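You operate a simulated robot arm through the tools that you are given. There is no shell and no other tool.

Carry out the task below with a simulated two-armed robot. There is one attempt and no reset: what you move stays moved.

JOB
Take the grey rag from the top of the grey cabinet and lay it out flat on the steel table top.

Only the result counts: the job must be done as asked and must still hold three seconds after the hand-in. Knocking over, shifting, dropping, spilling or breaking anything else fails it.

ROBOT AND FRAMES
Two 7-joint arms with two-finger grippers on one trunk, on a base that drives. Base frame: it is fixed to the floor where the robot stands at the start and does not move with it; the origin is under the middle of the robot, x ahead of it, y to its left, z up; the surface under the hand at the start is at about z = 900. Lengths are in mm, angles in rad, forces in N, time in s.
The left shoulder is at the start at [41, 161, 1130], the right one opposite. With the tool pointing down near the work surface each hand reaches from about 280 to 740 mm from the robot's upright axis, wherever it stands, measured 20 degrees to its own side. Places, roughly: steel table top [-1800, 0, 900]. Payload 2.45 kg a hand.
The TCP of each hand is the grasp point between the finger pads, 26 mm short of the fingertips. In the tool frame z runs along the fingers and y along their closing line. Largest opening 96 mm; the body of the gripper starts 69 mm behind the TCP.
Orientation is that of the tool frame in the base frame, as a unit quaternion [x, y, z, w]. With the fingers straight down and closing along the base's y, the tool's x points along the base's -x, its y along +y and its z along -z.

CONTROLS
- The arms move only by the tool move_arm. It takes "left_targets", "right_targets" or both (then of equal length, played together; a hand with none holds still); each is a list of rows, each a list of 7 numbers: the shift along the tool's x, y, z in m, then the turn, a rotation vector about the tool's x, y, z in rad, then the closure, from 0 (fully open) to 1 (shut). In form: [[x, y, z, rx, ry, rz, jaw], ...]. A call has 1 to 20 rows; each row is the pose to reach, as a shift and turn from the pose commanded when the call began, along the tool's axes at that moment. Each row takes 0.2 s and may step no farther than 50 mm and 0.15 rad from the row before; otherwise, or with a gripper value out of range, the whole call is refused. Where a pose cannot be reached the arm comes as near as it can. A force on the tool above 40 N (or 10 N above the force at the start of the call, whichever is more), or a blocked arm, ends the call early, and 0.2 s more pass. Each finger halts on what it meets, pressing with about 21 N; the grip force reading is that of the motor and also rises with nothing between the fingers. The clock runs only during rows and for 0.2 s after the last one: add rows that repeat a pose to give the fingers time. The reply holds the time, the measured pose of the TCP, the force on the tool along the base axes, the opening and the grip force, in the units named above and with some noise, with the torque about the TCP (base axes, N m) and any sound that the robot's microphone picked up.
- Cameras (640 x 400 px; columns grow to the right, rows downward): "scene" is now at [109.5, 7.6, 1599.9]; the picture's right is [0.08, -1.00, -0.00], its down [-0.80, -0.07, -0.59] and it looks along [0.59, 0.05, -0.81] (base axes); focal length 276 px, centre (320, 200). "left" rides on the left gripper at [82, -3, -98] in its tool frame; the picture's right is [0.04, 1.00, 0.00], its down [-0.73, 0.03, -0.68] and it looks along [-0.68, 0.03, 0.73] (tool axes); focal length 256 px, centre (320, 200). "right" rides on the right gripper at [82, 3, -98] in its tool frame; the picture's right is [-0.04, 1.00, 0.00], its down [-0.73, -0.03, -0.68] and it looks along [-0.68, -0.03, 0.73] (tool axes); focal length 256 px, centre (320, 200). There is no depth. A picture from a camera that has moved, and an enlarged one, comes with that camera's place and axes in the base frame and with its lens.
- grab_frame(camera): a new picture of that camera. It takes no simulated time.
- move_column(by): slides the trunk up (or, below 0, down) by that many mm; the arms and the scene camera ride with it, the base frame stays. It gives what a move gives, with no picture.
- steer(legs): drives the robot by 1 to 6 legs, each [ahead, left, turn to the left] in mm, mm and rad, along the robot's own axes; the way and the turn of a leg run together, so that a leg with both is an arc; at most 1500 mm and 3.142 rad a leg. The arms and the cameras ride along, it lands a little off, and it stops where it bumps. It gives what a move gives.
- pan_tilt(pan, tilt): turns the head with the scene camera to pan (to the left, within 2.094 rad either way) and tilt (down, from -0.506 to 1.204), counted from straight ahead of the robot. It gives what a move gives.
- inspect(camera, box): a new picture of the part [left, top, right, bottom] of that camera's present view, enlarged. It takes no simulated time.
- finish_job(): hands the job in; it is judged then, once.

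Nothing tells you exact positions but the pictures and the camera data. Unless the task says otherwise, let go and move clear before handing in.

The tools are called after ">>>" as name(argument=value, ...) on one line, values as JSON. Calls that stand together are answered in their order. move_arm: Moves the arms, as the interface text tells. Its arguments: {"type":"object","properties":{"left_targets":{"type":"array"},"right_targets":{"type":"array"}},"required":[]} The other tools are called the same way: move_column (by) slides the trunk up or down; steer (legs) drives the base; pan_tilt (pan, tilt) turns the head that bears the scene camera; grab_frame (camera) takes a picture; inspect (camera, box) takes an enlarged picture of a part of a camera's view; finish_job () hands the job in.

At the start:

```text
t: 0.0
left_eef_pos: [569.1, 215.8, 1058.4]
left_ee_rot: [-0.001, 1.0, 0.0, -0.001]
left_force: [0.4, -0.8, 0.1]
left_torque: [0.0, -0.02, 0.0]
left_width: 96.1
left_grasp_force: 0.1
right_eef_pos: [337.4, -181.5, 1106.2]
right_ee_rot: [0.0, 1.0, 0.0, -0.001]
right_force: [0.2, -0.2, -0.3]
right_torque: [-0.03, 0.0, 0.01]
right_width: 96.1
right_grasp_force: 0.1
trunk travel left (down, up): [-300.0, 267.0]
robot x, y, heading: [0.4, 0.7, 0.001]
head pan, tilt: [0.082, 0.932]
```

scene: 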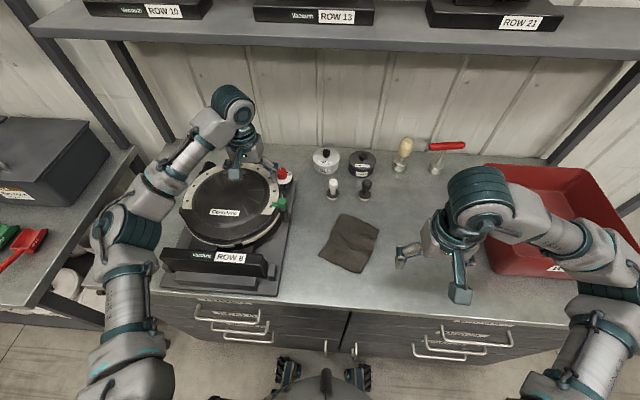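
right: 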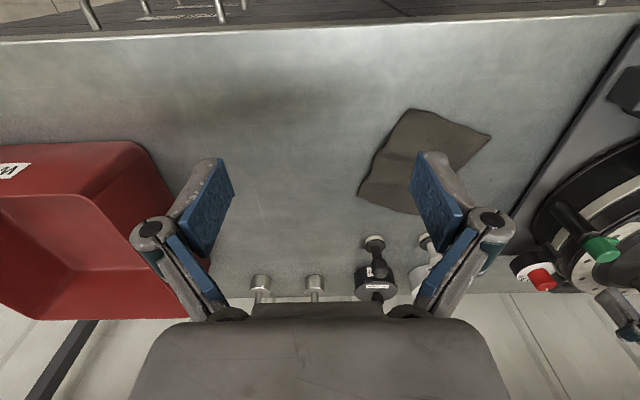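
left: 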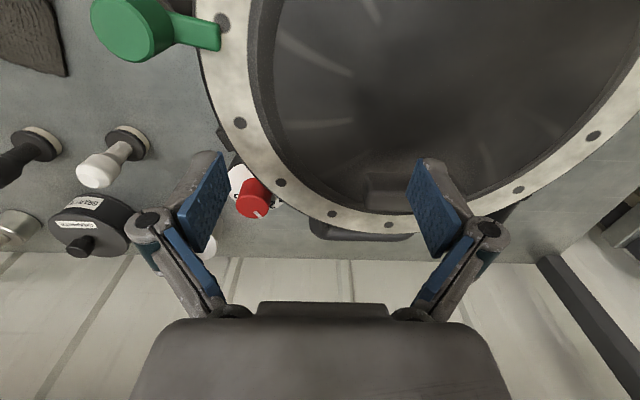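

I see a dark grey rag lying on the cabinet top at about [477, -46, 900], between the vacuum chamber and the right arm. I'll look closer at it first.

>>> inspect(camera="scene", box=[270, 130, 470, 300])

>>> inspect(camera="right", box=[300, 60, 540, 260])

```text
2.35 times, centred on (370, 215) of scene
camera zoom: at [109.5, 7.6, 1599.9], right [0.08, -1.0, 0.0], down [-0.8, -0.07, -0.59], along [0.59, 0.05, -0.81], focal length 650 px, centre (202, 165)
```

zoom: 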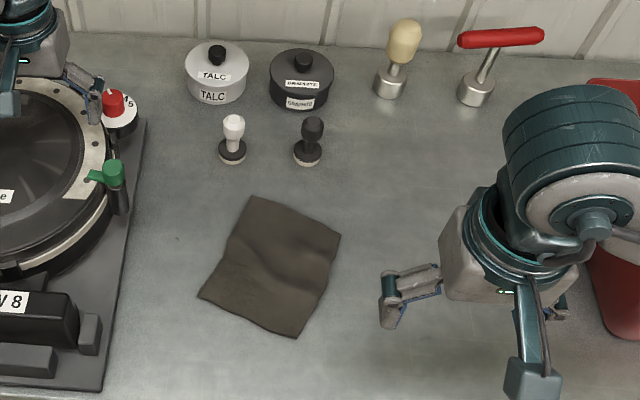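

```text
2.00 times, centred on (420, 160) of right
camera zoom: at [256.5, -178.9, 1204.1], right [0.04, 1.0, 0.0], down [0.73, -0.03, 0.68], along [0.68, -0.03, -0.73], focal length 512 px, centre (120, 280)
```

zoom: 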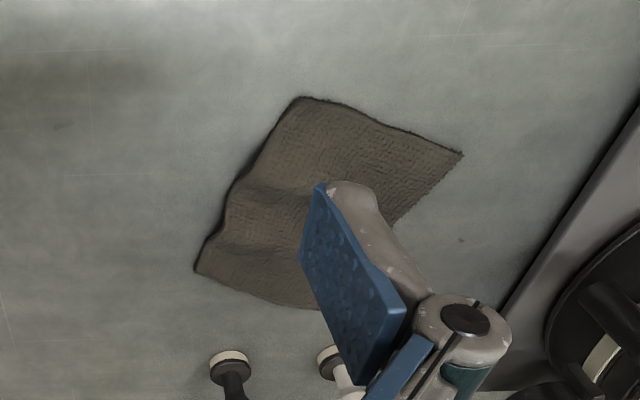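

The rag spans roughly 120 x 150 mm, with corners near [576,-21], [525,-128], [391,-74] and [432,39]. Next I'll turn the head to see the steel table behind me.

>>> pan_tilt(pan=2.09, tilt=0.4)

>>> grab_frame(camera="scene")

>>> pan_tilt(pan=-2.09, tilt=0.4)

>>> grab_frame(camera="scene")

```text
t: 1.9
left_eef_pos: [564.4, 216.7, 1060.8]
left_ee_rot: [0.0, 1.0, 0.0, 0.001]
left_force: [-0.7, 0.0, -0.6]
left_torque: [0.0, -0.01, -0.01]
left_width: 95.9
left_grasp_force: 0.2
right_eef_pos: [333.0, -182.4, 1108.4]
right_ee_rot: [0.0, 1.0, 0.0, 0.0]
right_force: [-0.1, -1.3, -0.2]
right_torque: [0.0, -0.02, 0.02]
right_width: 96.2
right_grasp_force: 0.0
trunk travel left (down, up): [-300.0, 267.0]
robot x, y, heading: [0.2, 2.3, -0.001]
head pan, tilt: [2.089, 0.4]
```

```text
taken
camera scene: at [-9.7, 82.2, 1645.8], right [0.87, 0.49, 0.0], down [0.19, -0.34, -0.92], along [-0.46, 0.8, -0.39], focal length 276 px, centre (320, 200)
```

scene: 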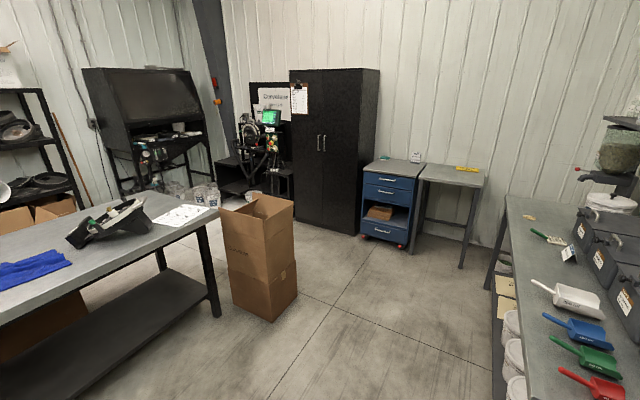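

```text
t: 5.3
left_eef_pos: [565.3, 215.9, 1059.9]
left_ee_rot: [0.0, 1.0, 0.001, 0.001]
left_force: [-0.6, -0.2, -0.4]
left_torque: [-0.01, 0.0, 0.02]
left_width: 96.0
left_grasp_force: 0.0
right_eef_pos: [333.6, -181.9, 1107.4]
right_ee_rot: [0.0, 1.0, 0.0, 0.002]
right_force: [-0.3, -0.8, -0.7]
right_torque: [0.02, -0.01, 0.06]
right_width: 96.0
right_grasp_force: 0.1
trunk travel left (down, up): [-300.0, 267.0]
robot x, y, heading: [0.9, 3.7, 0.002]
head pan, tilt: [-2.089, 0.4]
```

```text
taken
camera scene: at [-9.7, -79.0, 1645.8], right [-0.87, 0.5, 0.0], down [0.19, 0.34, -0.92], along [-0.46, -0.8, -0.39], focal length 276 px, centre (320, 200)
```

scene: 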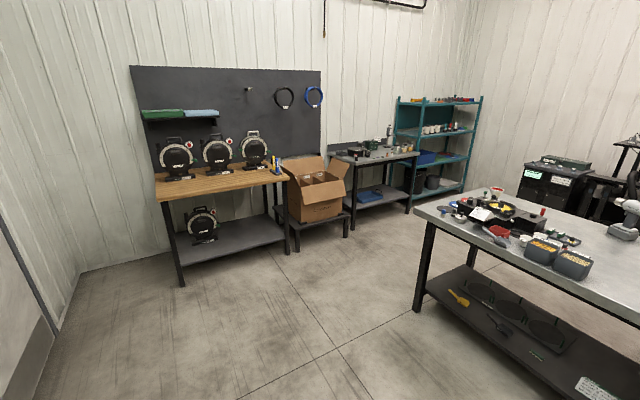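

The steel table is behind me, with its front edge near x ≈ -1350 and a blue cloth and tools on it that must stay put. First the pick: I'll turn the head back and bring the right hand above the middle of the rag's near short edge, with the fingers closing along that edge.

>>> pan_tilt(pan=0.0, tilt=0.95)

>>> move_arm(right_targets=[[-0.018, 0.032, 0.01, 0, 0, 0.07, 0.2], [-0.036, 0.064, 0.02, 0, 0, 0.14, 0.4], [-0.055, 0.096, 0.04, 0, 0, 0.21, 0.45], [-0.073, 0.128, 0.06, 0, 0, 0.28, 0.45], [-0.091, 0.159, 0.08, 0, 0, 0.35, 0.45], [-0.091, 0.159, 0.08, 0, 0, 0.35, 0.45]])

>>> grab_frame(camera="scene")

>>> grab_frame(camera="right")

```text
t: 7.3
left_eef_pos: [564.9, 215.4, 1060.8]
left_ee_rot: [0.001, 1.0, 0.0, 0.001]
left_force: [-0.2, -0.9, -0.1]
left_torque: [0.03, 0.01, 0.01]
left_width: 96.0
left_grasp_force: 0.0
right_eef_pos: [332.7, -181.8, 1106.7]
right_ee_rot: [0.0, 1.0, -0.001, 0.0]
right_force: [0.3, 0.8, -0.4]
right_torque: [0.0, 0.01, 0.04]
right_width: 96.1
right_grasp_force: 0.1
trunk travel left (down, up): [-300.0, 267.0]
robot x, y, heading: [-4.3, 0.1, -0.001]
head pan, tilt: [0.0, 0.949]
```

```text
t: 8.7
left_eef_pos: [565.8, 217.4, 1060.2]
left_ee_rot: [-0.001, 1.0, 0.0, 0.002]
left_force: [0.0, 0.1, -0.8]
left_torque: [0.0, 0.01, -0.01]
left_width: 96.0
left_grasp_force: 0.0
right_eef_pos: [424.6, -20.1, 1025.5]
right_ee_rot: [0.175, 0.985, 0.0, 0.001]
right_force: [-0.7, -0.1, 0.2]
right_torque: [-0.03, 0.0, 0.01]
right_width: 52.8
right_grasp_force: 0.0
trunk travel left (down, up): [-300.0, 267.0]
robot x, y, heading: [-3.9, 1.4, -0.002]
head pan, tilt: [0.0, 0.949]
```

```text
taken
camera scene: at [109.1, 4.2, 1598.6], right [0.0, -1.0, 0.0], down [-0.82, 0.0, -0.58], along [0.58, 0.0, -0.82], focal length 276 px, centre (320, 200)
```

scene: 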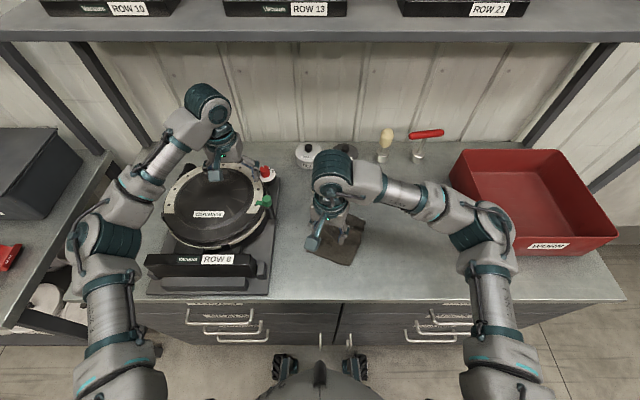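

```text
taken
camera right: at [349.3, 11.5, 1123.0], right [0.38, 0.92, 0.0], down [0.68, -0.28, 0.68], along [0.63, -0.26, -0.73], focal length 256 px, centre (320, 200)
```

right: 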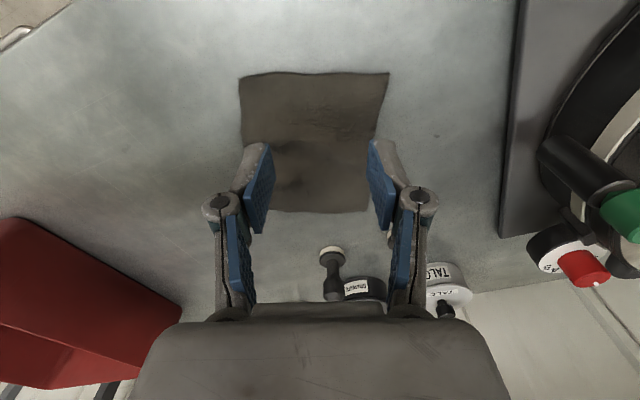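

The wrist view confirms the near edge corners at about [389,-76] and [432,37], and the fingers straddle the middle of that edge. Next I lower towards the surface.

>>> move_arm(right_targets=[[0, -0.002, 0.03, 0, 0, 0, 0.5], [0, -0.004, 0.06, 0, 0, 0, 0.53], [0, -0.004, 0.085, 0, 0, 0, 0.53], [0, -0.004, 0.09, 0, 0, 0, 0.53]])

>>> grab_frame(camera="right")

```text
t: 9.7
left_eef_pos: [566.3, 216.7, 1059.5]
left_ee_rot: [0.0, 1.0, 0.0, 0.001]
left_force: [-0.4, -0.2, 0.4]
left_torque: [0.0, -0.02, 0.01]
left_width: 96.1
left_grasp_force: 0.1
right_eef_pos: [423.8, -25.2, 936.1]
right_ee_rot: [0.174, 0.985, 0.0, 0.002]
right_force: [-0.9, -0.5, 0.6]
right_torque: [0.0, -0.02, 0.01]
right_width: 45.1
right_grasp_force: 0.0
trunk travel left (down, up): [-300.0, 267.0]
robot x, y, heading: [1.7, -2.7, -0.0]
head pan, tilt: [0.0, 0.949]
```

```text
taken
camera right: at [348.7, 5.7, 1035.4], right [0.38, 0.93, 0.0], down [0.68, -0.28, 0.68], along [0.63, -0.26, -0.73], focal length 256 px, centre (320, 200)
```

right: 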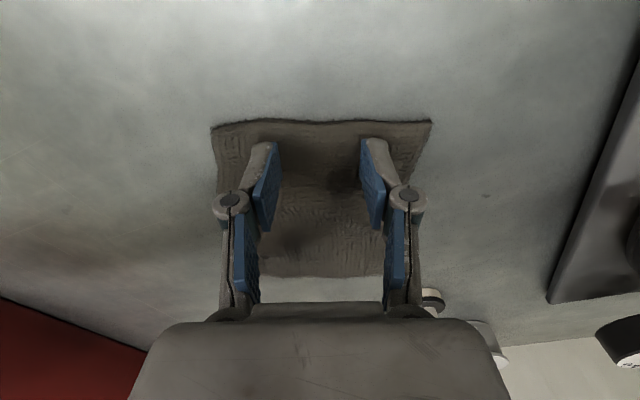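

The fingertips are about 10 mm above the surface, symmetric on the rag edge. I lower gently and watch the vertical force.

>>> move_arm(right_targets=[[0, 0, 0.003, 0, 0, 0, 0.53], [0, 0, 0.006, 0, 0, 0, 0.53], [0, 0, 0.008, 0, 0, 0, 0.53]])

```text
t: 10.5
left_eef_pos: [565.0, 218.7, 1059.0]
left_ee_rot: [0.0, 1.0, -0.001, 0.001]
left_force: [0.2, 0.0, -0.7]
left_torque: [-0.01, -0.02, -0.01]
left_width: 95.9
left_grasp_force: 0.1
right_eef_pos: [423.6, -24.6, 930.1]
right_ee_rot: [0.173, 0.985, -0.001, 0.001]
right_force: [0.3, -0.5, 0.6]
right_torque: [0.01, -0.01, -0.01]
right_width: 45.0
right_grasp_force: 0.4
trunk travel left (down, up): [-300.0, 267.0]
robot x, y, heading: [0.3, 0.6, 0.004]
head pan, tilt: [0.0, 0.949]
```

>>> move_arm(right_targets=[[0, 0, 0.002, 0, 0, 0, 0.53], [0, 0, 0.004, 0, 0, 0, 0.53]])

>>> inspect(camera="right", box=[200, 100, 440, 250])

```text
t: 11.1
left_eef_pos: [563.9, 218.0, 1061.3]
left_ee_rot: [0.0, 1.0, 0.001, 0.002]
left_force: [-0.1, -0.1, 0.0]
left_torque: [0.01, 0.01, 0.01]
left_width: 95.9
left_grasp_force: 0.0
right_eef_pos: [423.5, -24.6, 926.4]
right_ee_rot: [0.175, 0.985, 0.001, 0.002]
right_force: [1.0, -0.4, 17.5]
right_torque: [0.02, -0.04, 0.01]
right_width: 46.4
right_grasp_force: 6.5
trunk travel left (down, up): [-300.0, 267.0]
robot x, y, heading: [-0.7, 0.7, -0.002]
head pan, tilt: [0.0, 0.949]
```

```text
2.67 times, centred on (320, 175) of right
camera zoom: at [347.5, 5.3, 1025.0], right [0.38, 0.92, 0.0], down [0.67, -0.28, 0.68], along [0.63, -0.26, -0.73], focal length 683 px, centre (320, 267)
```

zoom: 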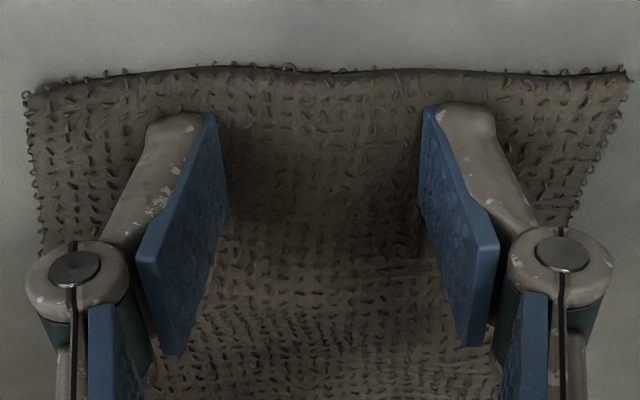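

Contact at about 17 N. Now I close slowly so the cloth between the fingers buckles up into a pinched fold.

>>> move_arm(right_targets=[[0, 0, 0, 0, 0, 0, 0.6], [0, 0, 0, 0, 0, 0, 0.68], [0, 0, 0, 0, 0, 0, 0.76], [0, 0, 0, 0, 0, 0, 0.84]])

>>> inspect(camera="right", box=[200, 100, 440, 250])

```text
t: 12.3
left_eef_pos: [564.3, 218.6, 1060.6]
left_ee_rot: [0.0, 1.0, -0.001, 0.001]
left_force: [0.2, 0.3, 0.4]
left_torque: [0.0, 0.01, -0.02]
left_width: 95.9
left_grasp_force: 0.1
right_eef_pos: [421.6, -23.5, 928.3]
right_ee_rot: [0.174, 0.985, 0.003, 0.004]
right_force: [-2.7, 0.8, 14.7]
right_torque: [-0.03, 0.05, -0.05]
right_width: 4.8
right_grasp_force: 20.5
trunk travel left (down, up): [-300.0, 267.0]
robot x, y, heading: [2.4, 1.0, 0.004]
head pan, tilt: [0.0, 0.949]
stopped in row 4 (right hand): the force on the tool passed its limit at 41 N (the readings are from after the stop); the commanded pose is now the measured one
```

```text
2.67 times, centred on (320, 175) of right
camera zoom: at [346.0, 5.5, 1026.4], right [0.38, 0.93, 0.01], down [0.67, -0.28, 0.68], along [0.63, -0.25, -0.73], focal length 683 px, centre (320, 267)
```

zoom: 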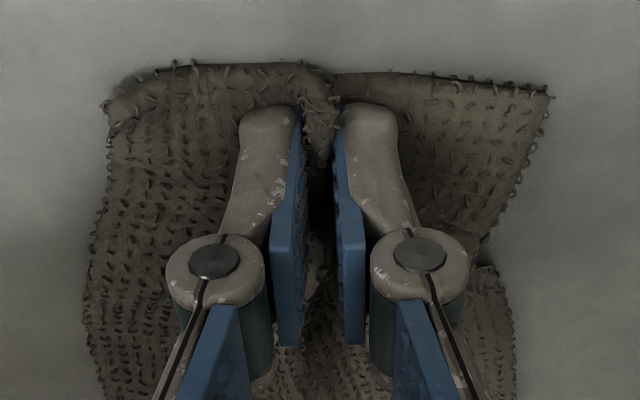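

A fold is pinched between the pads (opening 4.8 mm, 20 N). I close fully and lift slowly.

>>> move_arm(right_targets=[[0, 0, 0, 0, 0, 0, 1.0], [0, 0, -0.005, 0, 0, 0, 1.0], [0, 0, -0.015, 0, 0, 0, 1.0], [0, 0, -0.03, 0, 0, 0, 1.0], [0, 0, -0.045, 0, 0, 0, 1.0], [0, 0, -0.06, 0, 0, 0, 1.0]])

>>> grab_frame(camera="right")

>>> inspect(camera="scene", box=[260, 150, 440, 290])

```text
t: 13.7
left_eef_pos: [561.8, 219.1, 1061.5]
left_ee_rot: [0.0, 1.0, 0.0, 0.003]
left_force: [0.2, 0.2, 0.3]
left_torque: [0.01, 0.02, 0.0]
left_width: 96.0
left_grasp_force: 0.1
right_eef_pos: [421.5, -27.3, 988.6]
right_ee_rot: [0.175, 0.985, 0.0, 0.004]
right_force: [0.2, 0.3, 0.5]
right_torque: [-0.03, 0.01, -0.04]
right_width: 4.6
right_grasp_force: 21.1
trunk travel left (down, up): [-300.0, 267.0]
robot x, y, heading: [2.1, 2.1, -0.004]
head pan, tilt: [0.0, 0.949]
```

```text
taken
camera right: at [345.9, 4.2, 1086.5], right [0.38, 0.92, 0.0], down [0.67, -0.28, 0.68], along [0.63, -0.26, -0.73], focal length 256 px, centre (320, 200)
```

right: 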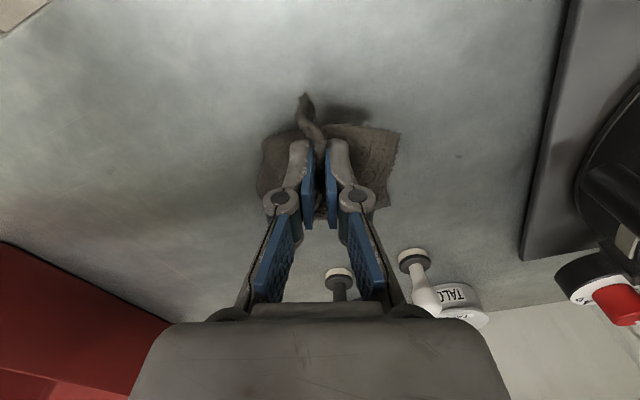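

```text
2.86 times, centred on (350, 220) of scene
camera zoom: at [109.1, 3.4, 1598.6], right [0.0, -1.0, 0.0], down [-0.82, 0.0, -0.58], along [0.58, 0.0, -0.82], focal length 790 px, centre (234, 143)
```

zoom: 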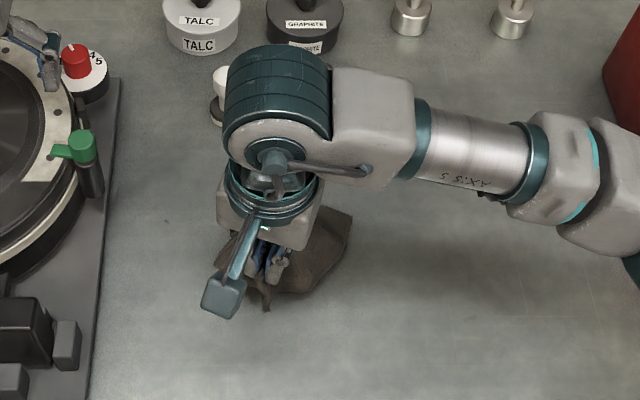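

The rag hangs from the right hand, clear of everything. I lift it well up and at the same time raise the left hand and draw it back from the vacuum chamber.

>>> move_arm(left_targets=[[0, 0, -0.03, 0, 0, 0, 0], [0.01, 0, -0.06, 0, 0, 0, 0], [0.04, 0, -0.09, 0, 0, 0, 0], [0.08, 0, -0.11, 0, 0, 0, 0], [0.12, 0, -0.13, 0, 0, 0, 0], [0.15, 0, -0.14, 0, 0, 0, 0]], right_targets=[[0, 0, -0.04, 0, 0, 0, 1.0], [0, 0, -0.08, 0, 0, 0, 1.0], [0, 0, -0.12, 0, 0, 0, 1.0], [0.01, 0, -0.16, 0, 0, 0, 1.0], [0.02, 0, -0.19, 0, 0, 0, 1.0], [0.03, 0, -0.21, 0, 0, 0, 1.0]])

>>> grab_frame(camera="scene")

>>> grab_frame(camera="right")

>>> grab_frame(camera="left")

```text
t: 15.1
left_eef_pos: [409.3, 219.9, 1202.9]
left_ee_rot: [0.001, 1.0, -0.001, 0.003]
left_force: [-0.7, 0.7, -0.5]
left_torque: [-0.01, -0.02, 0.0]
left_width: 96.3
left_grasp_force: 0.0
right_eef_pos: [388.7, -15.3, 1198.0]
right_ee_rot: [0.174, 0.985, 0.002, 0.004]
right_force: [-0.4, 0.0, -0.6]
right_torque: [0.02, 0.02, 0.0]
right_width: 4.8
right_grasp_force: 21.5
trunk travel left (down, up): [-300.0, 267.0]
robot x, y, heading: [-0.7, -1.6, -0.001]
head pan, tilt: [0.0, 0.949]
```

```text
taken
camera scene: at [106.1, 4.6, 1598.8], right [0.0, -1.0, 0.0], down [-0.81, 0.0, -0.58], along [0.58, 0.0, -0.81], focal length 276 px, centre (320, 200)
```

scene: 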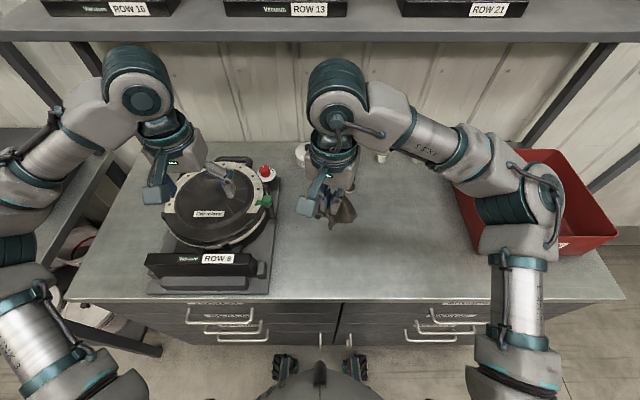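

```text
taken
camera right: at [313.5, 14.0, 1296.1], right [0.38, 0.92, 0.01], down [0.67, -0.28, 0.68], along [0.63, -0.26, -0.73], focal length 256 px, centre (320, 200)
```

right: 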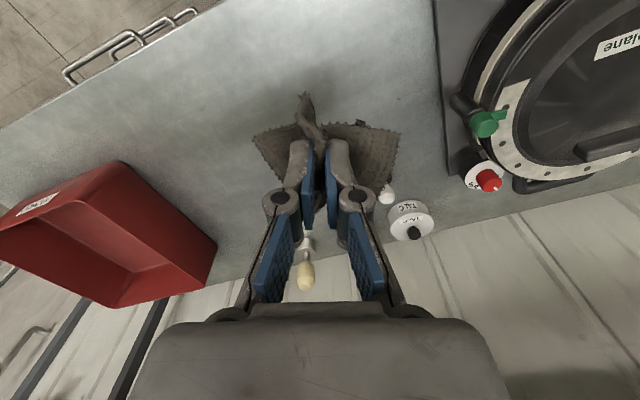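

```text
taken
camera left: at [328.7, 214.1, 1301.0], right [-0.04, 1.0, 0.0], down [0.73, 0.03, 0.68], along [0.68, 0.03, -0.73], focal length 256 px, centre (320, 200)
```

left: 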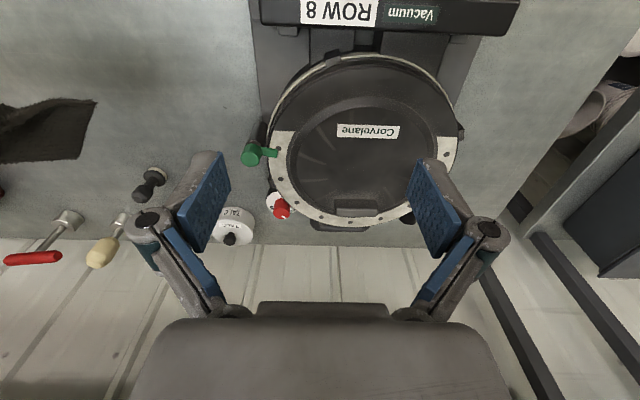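

The rag holds firmly and is clear. I back away from the cabinet, then turn around on the spot in the open floor to face the steel table.

>>> steer(legs=[[-450, 0, 0]])

>>> steer(legs=[[0, 0, 1.57], [0, 0, 1.57]])

>>> pan_tilt(pan=0.0, tilt=0.6)

>>> grab_frame(camera="scene")

>>> grab_frame(camera="right")

```text
t: 17.8
left_eef_pos: [-43.7, 218.8, 1201.4]
left_ee_rot: [-0.001, 1.0, 0.0, 0.002]
left_force: [-0.1, 0.3, 0.5]
left_torque: [0.04, -0.02, -0.01]
left_width: 95.9
left_grasp_force: 0.1
right_eef_pos: [-63.2, -16.9, 1197.7]
right_ee_rot: [0.174, 0.985, 0.001, 0.003]
right_force: [0.4, 0.0, -0.5]
right_torque: [0.0, -0.01, -0.01]
right_width: 4.8
right_grasp_force: 20.7
trunk travel left (down, up): [-300.0, 267.0]
robot x, y, heading: [-455.8, -0.5, 0.0]
head pan, tilt: [0.0, 0.949]
```

```text
t: 25.9
left_eef_pos: [-860.6, -222.4, 1203.1]
left_ee_rot: [1.0, 0.004, -0.004, 0.0]
left_force: [0.3, 0.0, -0.1]
left_torque: [-0.01, 0.02, 0.01]
left_width: 95.7
left_grasp_force: 0.0
right_eef_pos: [-841.1, 15.3, 1199.1]
right_ee_rot: [0.985, -0.172, -0.006, 0.002]
right_force: [0.2, 0.8, 0.8]
right_torque: [-0.01, -0.01, -0.08]
right_width: 4.5
right_grasp_force: 21.1
trunk travel left (down, up): [-300.0, 267.0]
robot x, y, heading: [-453.0, 1.4, -3.133]
head pan, tilt: [0.0, 0.949]
```

```text
t: 26.7
left_eef_pos: [-856.7, -220.7, 1205.8]
left_ee_rot: [1.0, 0.003, -0.006, 0.0]
left_force: [-0.2, 0.2, 0.0]
left_torque: [0.01, -0.03, 0.02]
left_width: 96.1
left_grasp_force: 0.1
right_eef_pos: [-837.2, 13.3, 1200.5]
right_ee_rot: [0.985, -0.171, -0.007, 0.002]
right_force: [-0.3, -0.4, 0.3]
right_torque: [-0.01, 0.02, -0.08]
right_width: 4.1
right_grasp_force: 20.9
trunk travel left (down, up): [-300.0, 267.0]
robot x, y, heading: [-451.1, -0.4, -3.135]
head pan, tilt: [0.0, 0.6]
```

```text
taken
camera scene: at [-576.5, -1.8, 1627.0], right [-0.01, 1.0, 0.0], down [0.57, 0.01, -0.82], along [-0.82, -0.01, -0.57], focal length 276 px, centre (320, 200)
```

scene: 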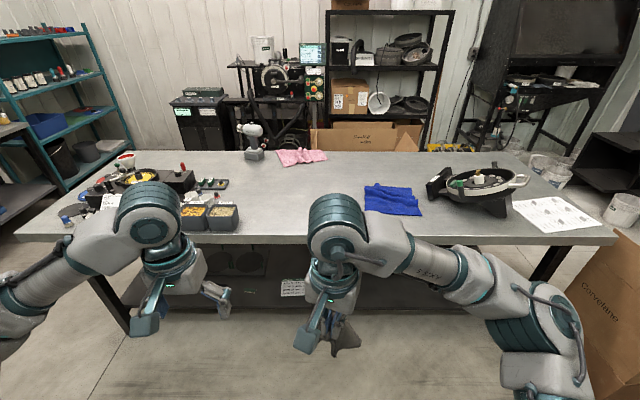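

```text
taken
camera right: at [-759.4, -17.0, 1297.8], right [-0.37, -0.93, 0.01], down [-0.67, 0.28, 0.69], along [-0.64, 0.25, -0.73], focal length 256 px, centre (320, 200)
```

right: 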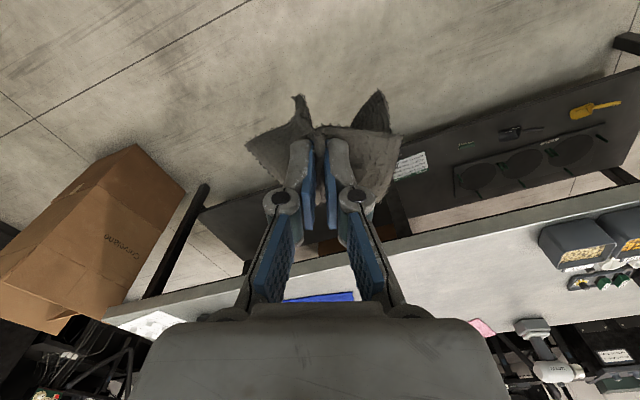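

The steel table is clear in the middle: front edge x ≈ -1338, bins at y < -350, and the blue cloth at y > 190. I drive up to the table, shifting slightly left so the rag lands around y ≈ -50.

>>> steer(legs=[[565, 55, 0]])

>>> pan_tilt(pan=0.0, tilt=0.9)

>>> grab_frame(camera="scene")

>>> grab_frame(camera="left")

>>> grab_frame(camera="right")

```text
t: 30.0
left_eef_pos: [-1427.7, -280.0, 1205.5]
left_ee_rot: [1.0, 0.003, -0.006, 0.001]
left_force: [-0.8, 0.0, -1.2]
left_torque: [-0.03, -0.04, -0.01]
left_width: 96.2
left_grasp_force: 0.0
right_eef_pos: [-1407.4, -44.1, 1201.1]
right_ee_rot: [0.985, -0.171, -0.007, 0.002]
right_force: [0.3, -0.2, 0.5]
right_torque: [-0.02, -0.02, -0.12]
right_width: 4.3
right_grasp_force: 21.4
trunk travel left (down, up): [-300.0, 267.0]
robot x, y, heading: [-1025.6, -55.2, -3.138]
head pan, tilt: [0.0, 0.6]
```

```text
t: 30.8
left_eef_pos: [-1424.8, -279.6, 1205.6]
left_ee_rot: [1.0, 0.002, -0.007, -0.001]
left_force: [0.2, 0.0, -0.7]
left_torque: [0.01, -0.02, -0.03]
left_width: 96.1
left_grasp_force: 0.1
right_eef_pos: [-1404.0, -46.1, 1201.8]
right_ee_rot: [0.985, -0.171, -0.009, 0.003]
right_force: [-1.0, 0.2, -0.8]
right_torque: [-0.04, 0.02, -0.1]
right_width: 4.3
right_grasp_force: 21.0
trunk travel left (down, up): [-300.0, 267.0]
robot x, y, heading: [-1024.6, -58.2, -3.136]
head pan, tilt: [0.0, 0.901]
```

```text
taken
camera scene: at [-1134.6, -60.7, 1602.3], right [-0.01, 1.0, 0.0], down [0.79, 0.01, -0.62], along [-0.62, 0.0, -0.79], focal length 276 px, centre (320, 200)
```

scene: 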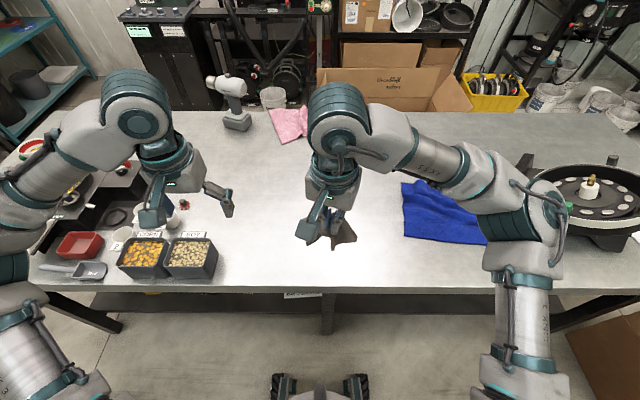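

```text
taken
camera left: at [-1341.0, -276.4, 1304.3], right [0.05, -1.0, 0.0], down [-0.72, -0.03, 0.69], along [-0.69, -0.03, -0.72], focal length 256 px, centre (320, 200)
```

left: 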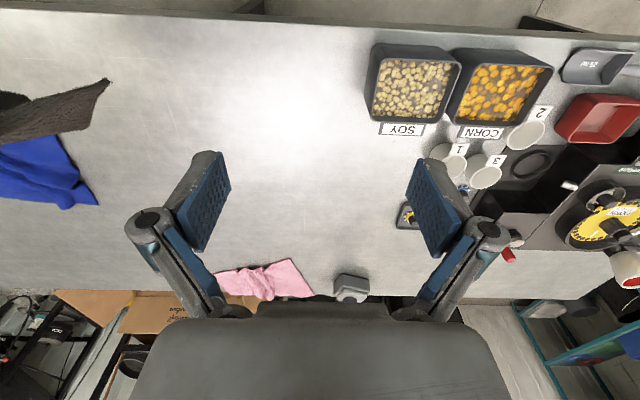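

```text
taken
camera right: at [-1326.8, -75.7, 1298.9], right [-0.37, -0.93, 0.01], down [-0.67, 0.28, 0.69], along [-0.64, 0.25, -0.72], focal length 256 px, centre (320, 200)
```

right: 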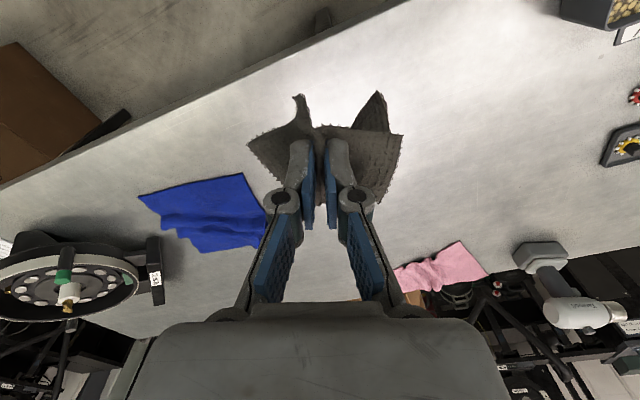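

The hand is over the clear part of the table. I check how the rag hangs.

>>> inspect(camera="left", box=[0, 40, 200, 220])

>>> inspect(camera="scene", box=[270, 170, 400, 270])

>>> inspect(camera="right", box=[220, 70, 430, 220])

```text
2.22 times, centred on (100, 130) of left
camera zoom: at [-1341.0, -276.4, 1304.3], right [0.05, -1.0, 0.0], down [-0.72, -0.03, 0.69], along [-0.69, -0.03, -0.72], focal length 569 px, centre (809, 356)
```

zoom: 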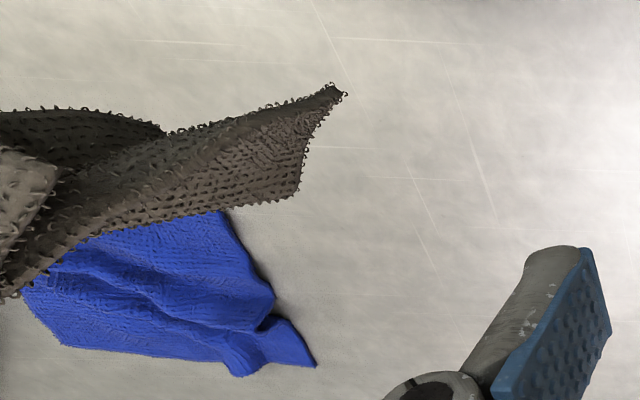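

```text
4.00 times, centred on (335, 220) of scene
camera zoom: at [-1134.6, -60.7, 1602.3], right [-0.01, 1.0, 0.0], down [0.79, 0.01, -0.62], along [-0.62, 0.0, -0.79], focal length 1106 px, centre (260, 120)
```

zoom: 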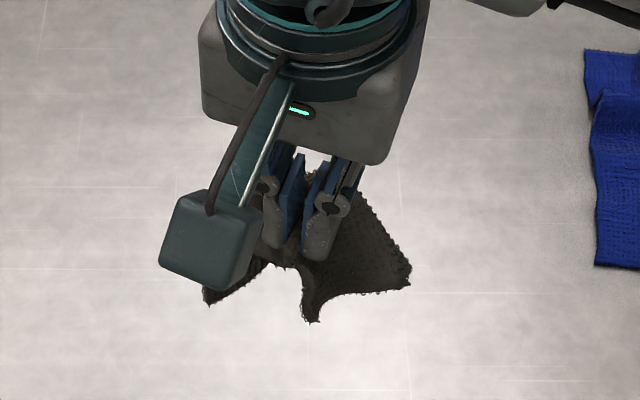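

```text
2.67 times, centred on (325, 145) of right
camera zoom: at [-1326.8, -75.7, 1298.9], right [-0.37, -0.93, 0.01], down [-0.67, 0.28, 0.69], along [-0.64, 0.25, -0.72], focal length 683 px, centre (307, 347)
```

zoom: 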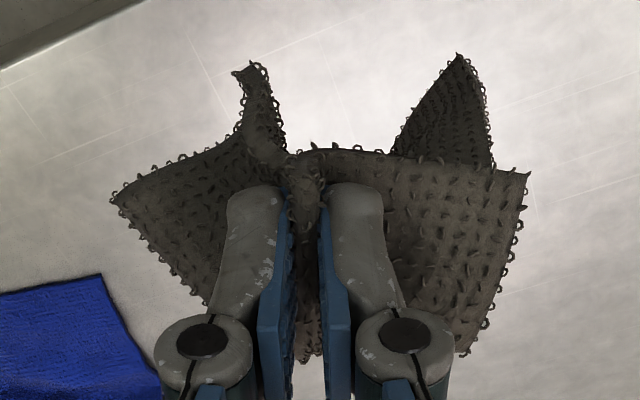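

The rag hangs in a stiffish, partly curled shape. I straighten the hand's yaw, move it further over the table, and lower until the rag is just above the surface.

>>> move_arm(right_targets=[[-0.031, 0.011, 0, 0, 0, -0.07, 1.0], [-0.062, 0.022, 0, 0, 0, -0.14, 1.0], [-0.093, 0.033, 0, 0, 0, -0.21, 1.0], [-0.124, 0.044, 0.02, 0, 0, -0.28, 1.0], [-0.155, 0.056, 0.05, 0, 0, -0.35, 1.0], [-0.155, 0.056, 0.085, 0, 0, -0.35, 1.0], [-0.155, 0.056, 0.115, 0, 0, -0.35, 1.0]])

>>> grab_frame(camera="scene")

>>> grab_frame(camera="left")

>>> inspect(camera="right", box=[200, 40, 440, 220])

```text
t: 32.4
left_eef_pos: [-1426.4, -278.5, 1206.2]
left_ee_rot: [1.0, 0.001, -0.007, 0.0]
left_force: [0.0, 0.5, 0.2]
left_torque: [0.04, 0.0, -0.01]
left_width: 96.2
left_grasp_force: 0.2
right_eef_pos: [-1571.6, -46.4, 1088.5]
right_ee_rot: [1.0, 0.004, -0.009, 0.001]
right_force: [-0.5, -0.1, -0.5]
right_torque: [0.01, -0.03, -0.12]
right_width: 4.2
right_grasp_force: 20.3
trunk travel left (down, up): [-300.0, 267.0]
robot x, y, heading: [-1026.0, -58.8, -3.139]
head pan, tilt: [0.0, 0.901]
```

```text
taken
camera scene: at [-1136.3, -60.4, 1602.1], right [-0.01, 1.0, 0.0], down [0.79, 0.01, -0.62], along [-0.62, 0.0, -0.79], focal length 276 px, centre (320, 200)
```

scene: 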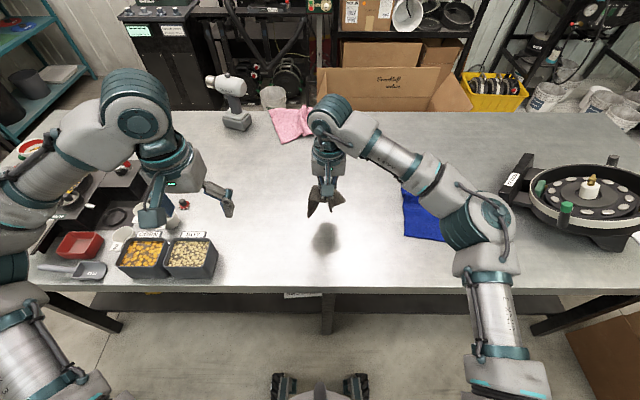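

```text
taken
camera left: at [-1341.8, -276.0, 1304.2], right [0.05, -1.0, 0.0], down [-0.72, -0.03, 0.69], along [-0.69, -0.03, -0.72], focal length 256 px, centre (320, 200)
```

left: 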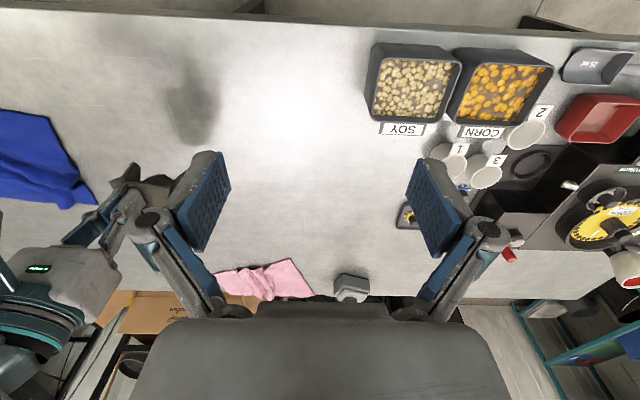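

```text
2.22 times, centred on (320, 130) of right
camera zoom: at [-1488.6, -49.9, 1185.2], right [-0.03, -1.0, 0.0], down [-0.72, 0.03, 0.69], along [-0.69, 0.02, -0.72], focal length 569 px, centre (320, 356)
```

zoom: 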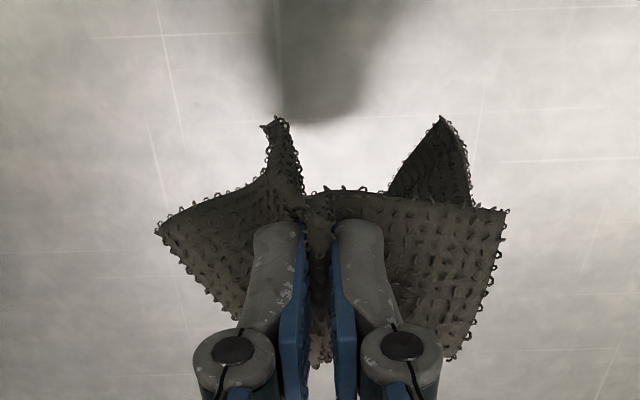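

>>> inspect(camera="scene", box=[280, 140, 380, 250])

>>> inspect(camera="left", box=[60, 120, 220, 240])

```text
3.64 times, centred on (330, 195) of scene
camera zoom: at [-1136.3, -60.4, 1602.1], right [-0.01, 1.0, 0.0], down [0.79, 0.01, -0.62], along [-0.62, 0.0, -0.79], focal length 1005 px, centre (284, 218)
```

zoom: 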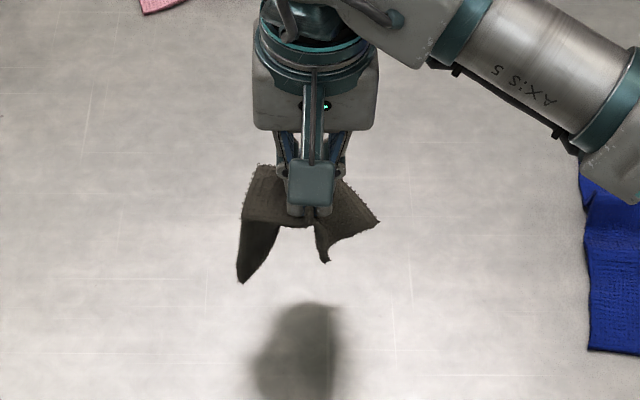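

```text
3.33 times, centred on (140, 180) of left
camera zoom: at [-1341.8, -276.0, 1304.2], right [0.05, -1.0, 0.0], down [-0.72, -0.03, 0.69], along [-0.69, -0.03, -0.72], focal length 853 px, centre (920, 267)
```

zoom: 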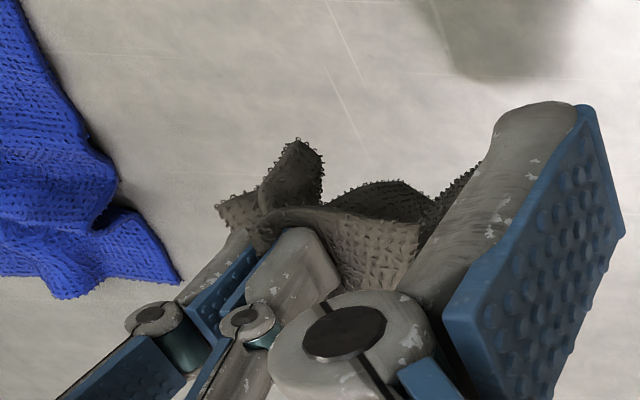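

From two views the lowest rag corner is about 60 mm above the table and one lower corner is curled forward. I lower until it touches, then drag back toward me while lowering so the cloth trails out flat.

>>> move_arm(right_targets=[[0, 0, 0.02, 0, 0, 0, 1.0], [0, 0, 0.04, 0, 0, 0, 1.0], [0, 0, 0.06, 0, 0, 0, 1.0], [0, 0, 0.075, 0, 0, 0, 1.0]])

>>> inspect(camera="scene", box=[270, 150, 390, 250])

>>> inspect(camera="right", box=[200, 40, 440, 220])

```text
t: 33.4
left_eef_pos: [-1426.8, -280.2, 1207.0]
left_ee_rot: [1.0, 0.003, -0.007, 0.0]
left_force: [-0.1, -0.1, -0.4]
left_torque: [0.02, 0.01, 0.0]
left_width: 95.9
left_grasp_force: 0.2
right_eef_pos: [-1574.3, -45.6, 1014.7]
right_ee_rot: [1.0, 0.003, -0.009, 0.001]
right_force: [-0.1, 0.0, 0.6]
right_torque: [0.02, 0.0, -0.11]
right_width: 4.4
right_grasp_force: 21.1
trunk travel left (down, up): [-300.0, 267.0]
robot x, y, heading: [-1024.8, -62.0, -3.137]
head pan, tilt: [0.0, 0.901]
```

```text
4.00 times, centred on (330, 200) of scene
camera zoom: at [-1135.7, -61.0, 1602.2], right [-0.01, 1.0, 0.0], down [0.79, 0.01, -0.62], along [-0.62, 0.0, -0.79], focal length 1106 px, centre (280, 200)
```

zoom: 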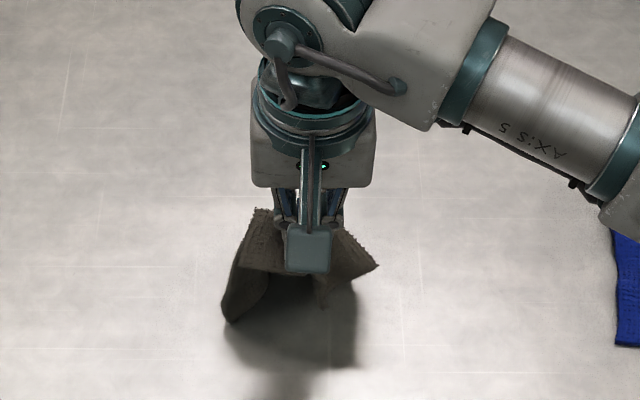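

```text
2.22 times, centred on (320, 130) of right
camera zoom: at [-1489.6, -49.5, 1111.0], right [-0.03, -1.0, 0.0], down [-0.72, 0.03, 0.69], along [-0.69, 0.02, -0.72], focal length 569 px, centre (320, 356)
```

zoom: 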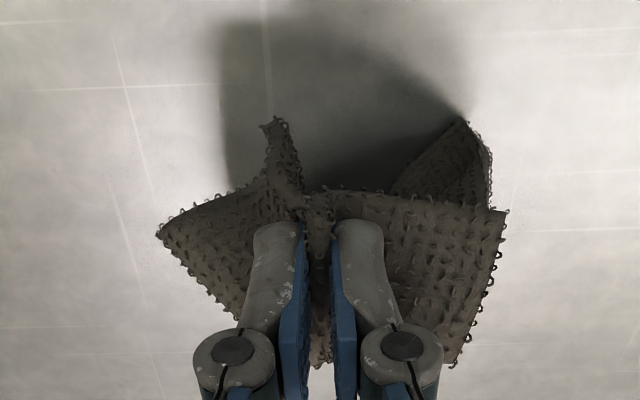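

The left lower corner touches. Now I drag toward the robot while lowering.

>>> move_arm(right_targets=[[0.015, 0, 0.008, 0, 0, 0, 1.0], [0.03, 0, 0.016, 0, 0, 0, 1.0], [0.045, 0, 0.024, 0, 0, 0, 1.0], [0.06, 0, 0.032, 0, 0, 0, 1.0]])

>>> inspect(camera="scene", box=[270, 150, 390, 250])

>>> inspect(camera="right", box=[200, 40, 440, 220])

>>> inspect(camera="left", box=[60, 60, 260, 220])

```text
t: 34.4
left_eef_pos: [-1423.4, -279.3, 1206.6]
left_ee_rot: [1.0, 0.002, -0.007, -0.001]
left_force: [0.0, 0.7, 0.4]
left_torque: [-0.08, 0.0, 0.0]
left_width: 95.6
left_grasp_force: 0.1
right_eef_pos: [-1513.9, -46.5, 981.8]
right_ee_rot: [1.0, 0.003, -0.009, 0.001]
right_force: [0.2, 0.2, 0.0]
right_torque: [0.02, -0.03, -0.07]
right_width: 4.3
right_grasp_force: 21.8
trunk travel left (down, up): [-300.0, 267.0]
robot x, y, heading: [-1023.0, -57.5, -3.135]
head pan, tilt: [0.0, 0.901]
```

```text
4.00 times, centred on (330, 200) of scene
camera zoom: at [-1134.8, -60.6, 1602.3], right [-0.01, 1.0, 0.0], down [0.79, 0.01, -0.62], along [-0.62, 0.0, -0.79], focal length 1106 px, centre (280, 200)
```

zoom: 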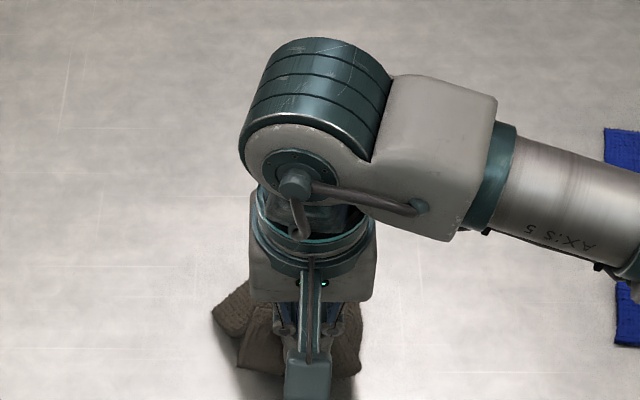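

```text
2.22 times, centred on (320, 130) of right
camera zoom: at [-1430.1, -49.3, 1078.1], right [-0.03, -1.0, 0.0], down [-0.72, 0.03, 0.69], along [-0.69, 0.02, -0.72], focal length 569 px, centre (320, 356)
```

zoom: 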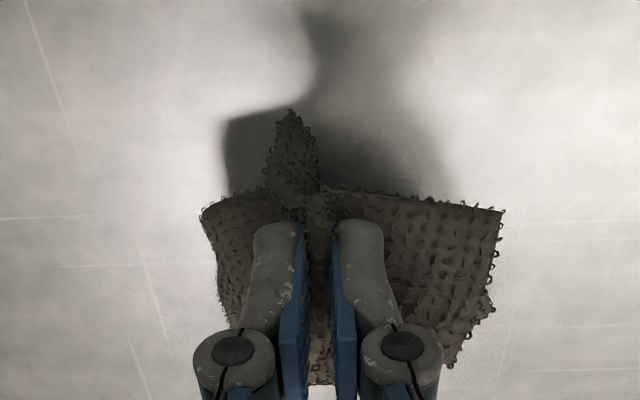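

```text
2.50 times, centred on (160, 140) of left
camera zoom: at [-1340.9, -276.6, 1304.3], right [0.05, -1.0, 0.0], down [-0.72, -0.03, 0.69], along [-0.69, -0.03, -0.72], focal length 640 px, centre (720, 350)
```

zoom: 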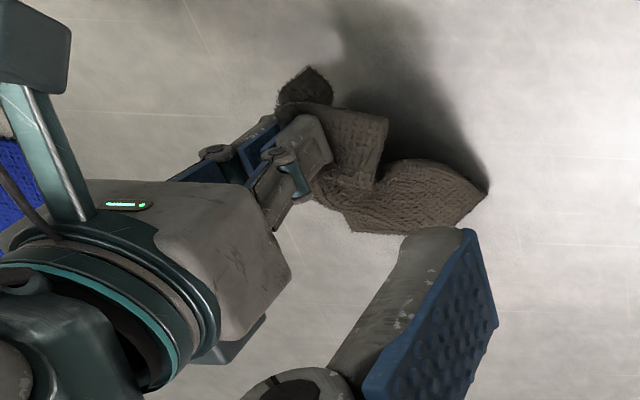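

The left half trails out nicely. I continue pulling back and lowering to near the table.

>>> move_arm(right_targets=[[0.015, 0, 0.012, 0, 0, 0, 1.0], [0.03, 0, 0.024, 0, 0, 0, 1.0], [0.045, 0, 0.036, 0, 0, 0, 1.0], [0.06, 0, 0.045, 0, 0, 0, 1.0]])

>>> grab_frame(camera="scene")

>>> inspect(camera="right", box=[200, 40, 440, 220])

>>> inspect(camera="left", box=[60, 60, 260, 220])

```text
t: 35.4
left_eef_pos: [-1424.2, -280.3, 1206.9]
left_ee_rot: [1.0, 0.003, -0.007, 0.0]
left_force: [0.9, -0.2, 0.2]
left_torque: [0.01, -0.03, 0.0]
left_width: 96.1
left_grasp_force: 0.1
right_eef_pos: [-1453.7, -46.4, 935.2]
right_ee_rot: [1.0, 0.003, -0.009, 0.001]
right_force: [-0.6, -0.9, -0.8]
right_torque: [0.02, 0.04, -0.08]
right_width: 4.2
right_grasp_force: 20.9
trunk travel left (down, up): [-300.0, 267.0]
robot x, y, heading: [-1024.3, -62.1, -3.132]
head pan, tilt: [0.0, 0.901]
```

```text
taken
camera scene: at [-1134.4, -60.7, 1602.3], right [-0.01, 1.0, 0.0], down [0.79, 0.01, -0.62], along [-0.62, 0.0, -0.79], focal length 276 px, centre (320, 200)
```

scene: 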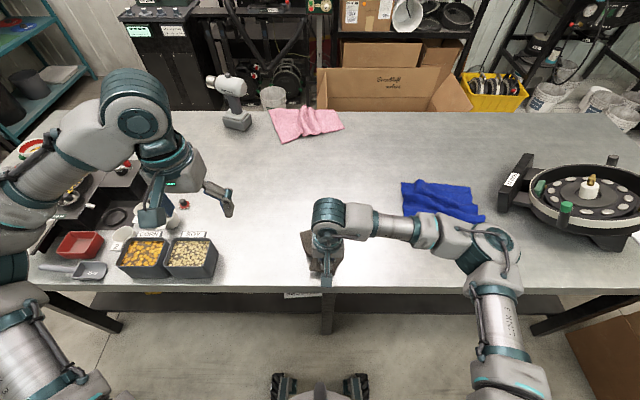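

```text
2.22 times, centred on (320, 130) of right
camera zoom: at [-1369.5, -49.9, 1033.1], right [-0.03, -1.0, 0.0], down [-0.72, 0.03, 0.69], along [-0.69, 0.02, -0.72], focal length 569 px, centre (320, 356)
```

zoom: 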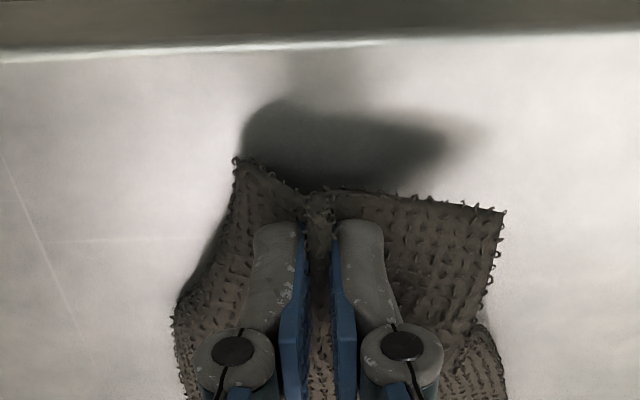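

```text
2.50 times, centred on (160, 140) of left
camera zoom: at [-1340.8, -276.8, 1304.3], right [0.05, -1.0, 0.0], down [-0.72, -0.03, 0.69], along [-0.69, -0.03, -0.72], focal length 640 px, centre (720, 350)
```

zoom: 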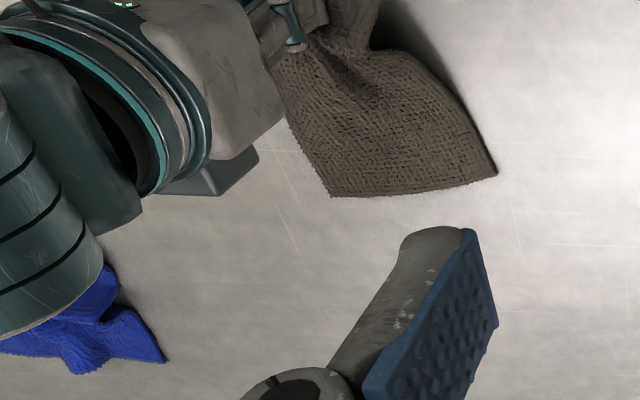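

The rag now trails flat on the table behind the hand, right side up. I lower the last millimetres until the fingertips press lightly on the cloth.

>>> move_arm(right_targets=[[0.004, 0, 0.003, 0, 0, 0, 1.0], [0.008, 0, 0.006, 0, 0, 0, 1.0], [0.008, 0, 0.008, 0, 0, 0, 1.0]])

>>> inspect(camera="right", box=[200, 40, 440, 220])

```text
t: 36.2
left_eef_pos: [-1424.5, -277.9, 1206.6]
left_ee_rot: [1.0, 0.003, -0.008, 0.0]
left_force: [0.4, -0.3, 0.6]
left_torque: [-0.01, -0.01, 0.0]
left_width: 96.4
left_grasp_force: 0.1
right_eef_pos: [-1447.0, -45.2, 927.5]
right_ee_rot: [1.0, 0.003, -0.008, 0.001]
right_force: [-0.4, 0.0, 0.2]
right_torque: [0.0, 0.01, -0.09]
right_width: 4.5
right_grasp_force: 20.8
trunk travel left (down, up): [-300.0, 267.0]
robot x, y, heading: [-1026.4, -61.6, -3.133]
head pan, tilt: [0.0, 0.901]
```

```text
2.22 times, centred on (320, 130) of right
camera zoom: at [-1362.7, -48.8, 1024.5], right [-0.03, -1.0, 0.0], down [-0.72, 0.03, 0.69], along [-0.69, 0.02, -0.72], focal length 569 px, centre (320, 356)
```

zoom: 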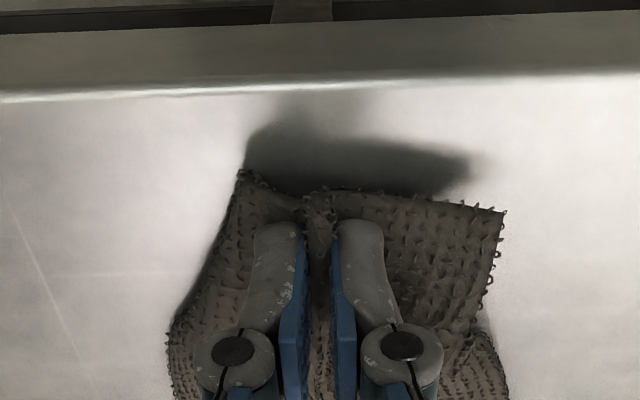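

>>> move_arm(right_targets=[[0.002, 0, 0.002, 0, 0, 0, 1.0], [0.003, 0, 0.004, 0, 0, 0, 1.0]])

```text
t: 36.8
left_eef_pos: [-1424.8, -278.8, 1206.8]
left_ee_rot: [1.0, 0.003, -0.008, 0.0]
left_force: [-0.4, -0.5, 0.1]
left_torque: [0.03, 0.0, 0.04]
left_width: 95.7
left_grasp_force: 0.0
right_eef_pos: [-1443.6, -46.3, 924.0]
right_ee_rot: [1.0, 0.003, -0.009, 0.001]
right_force: [-0.3, -0.3, 0.0]
right_torque: [0.02, 0.02, -0.07]
right_width: 4.3
right_grasp_force: 20.4
trunk travel left (down, up): [-300.0, 267.0]
robot x, y, heading: [-1025.6, -58.7, -3.128]
head pan, tilt: [0.0, 0.901]
```

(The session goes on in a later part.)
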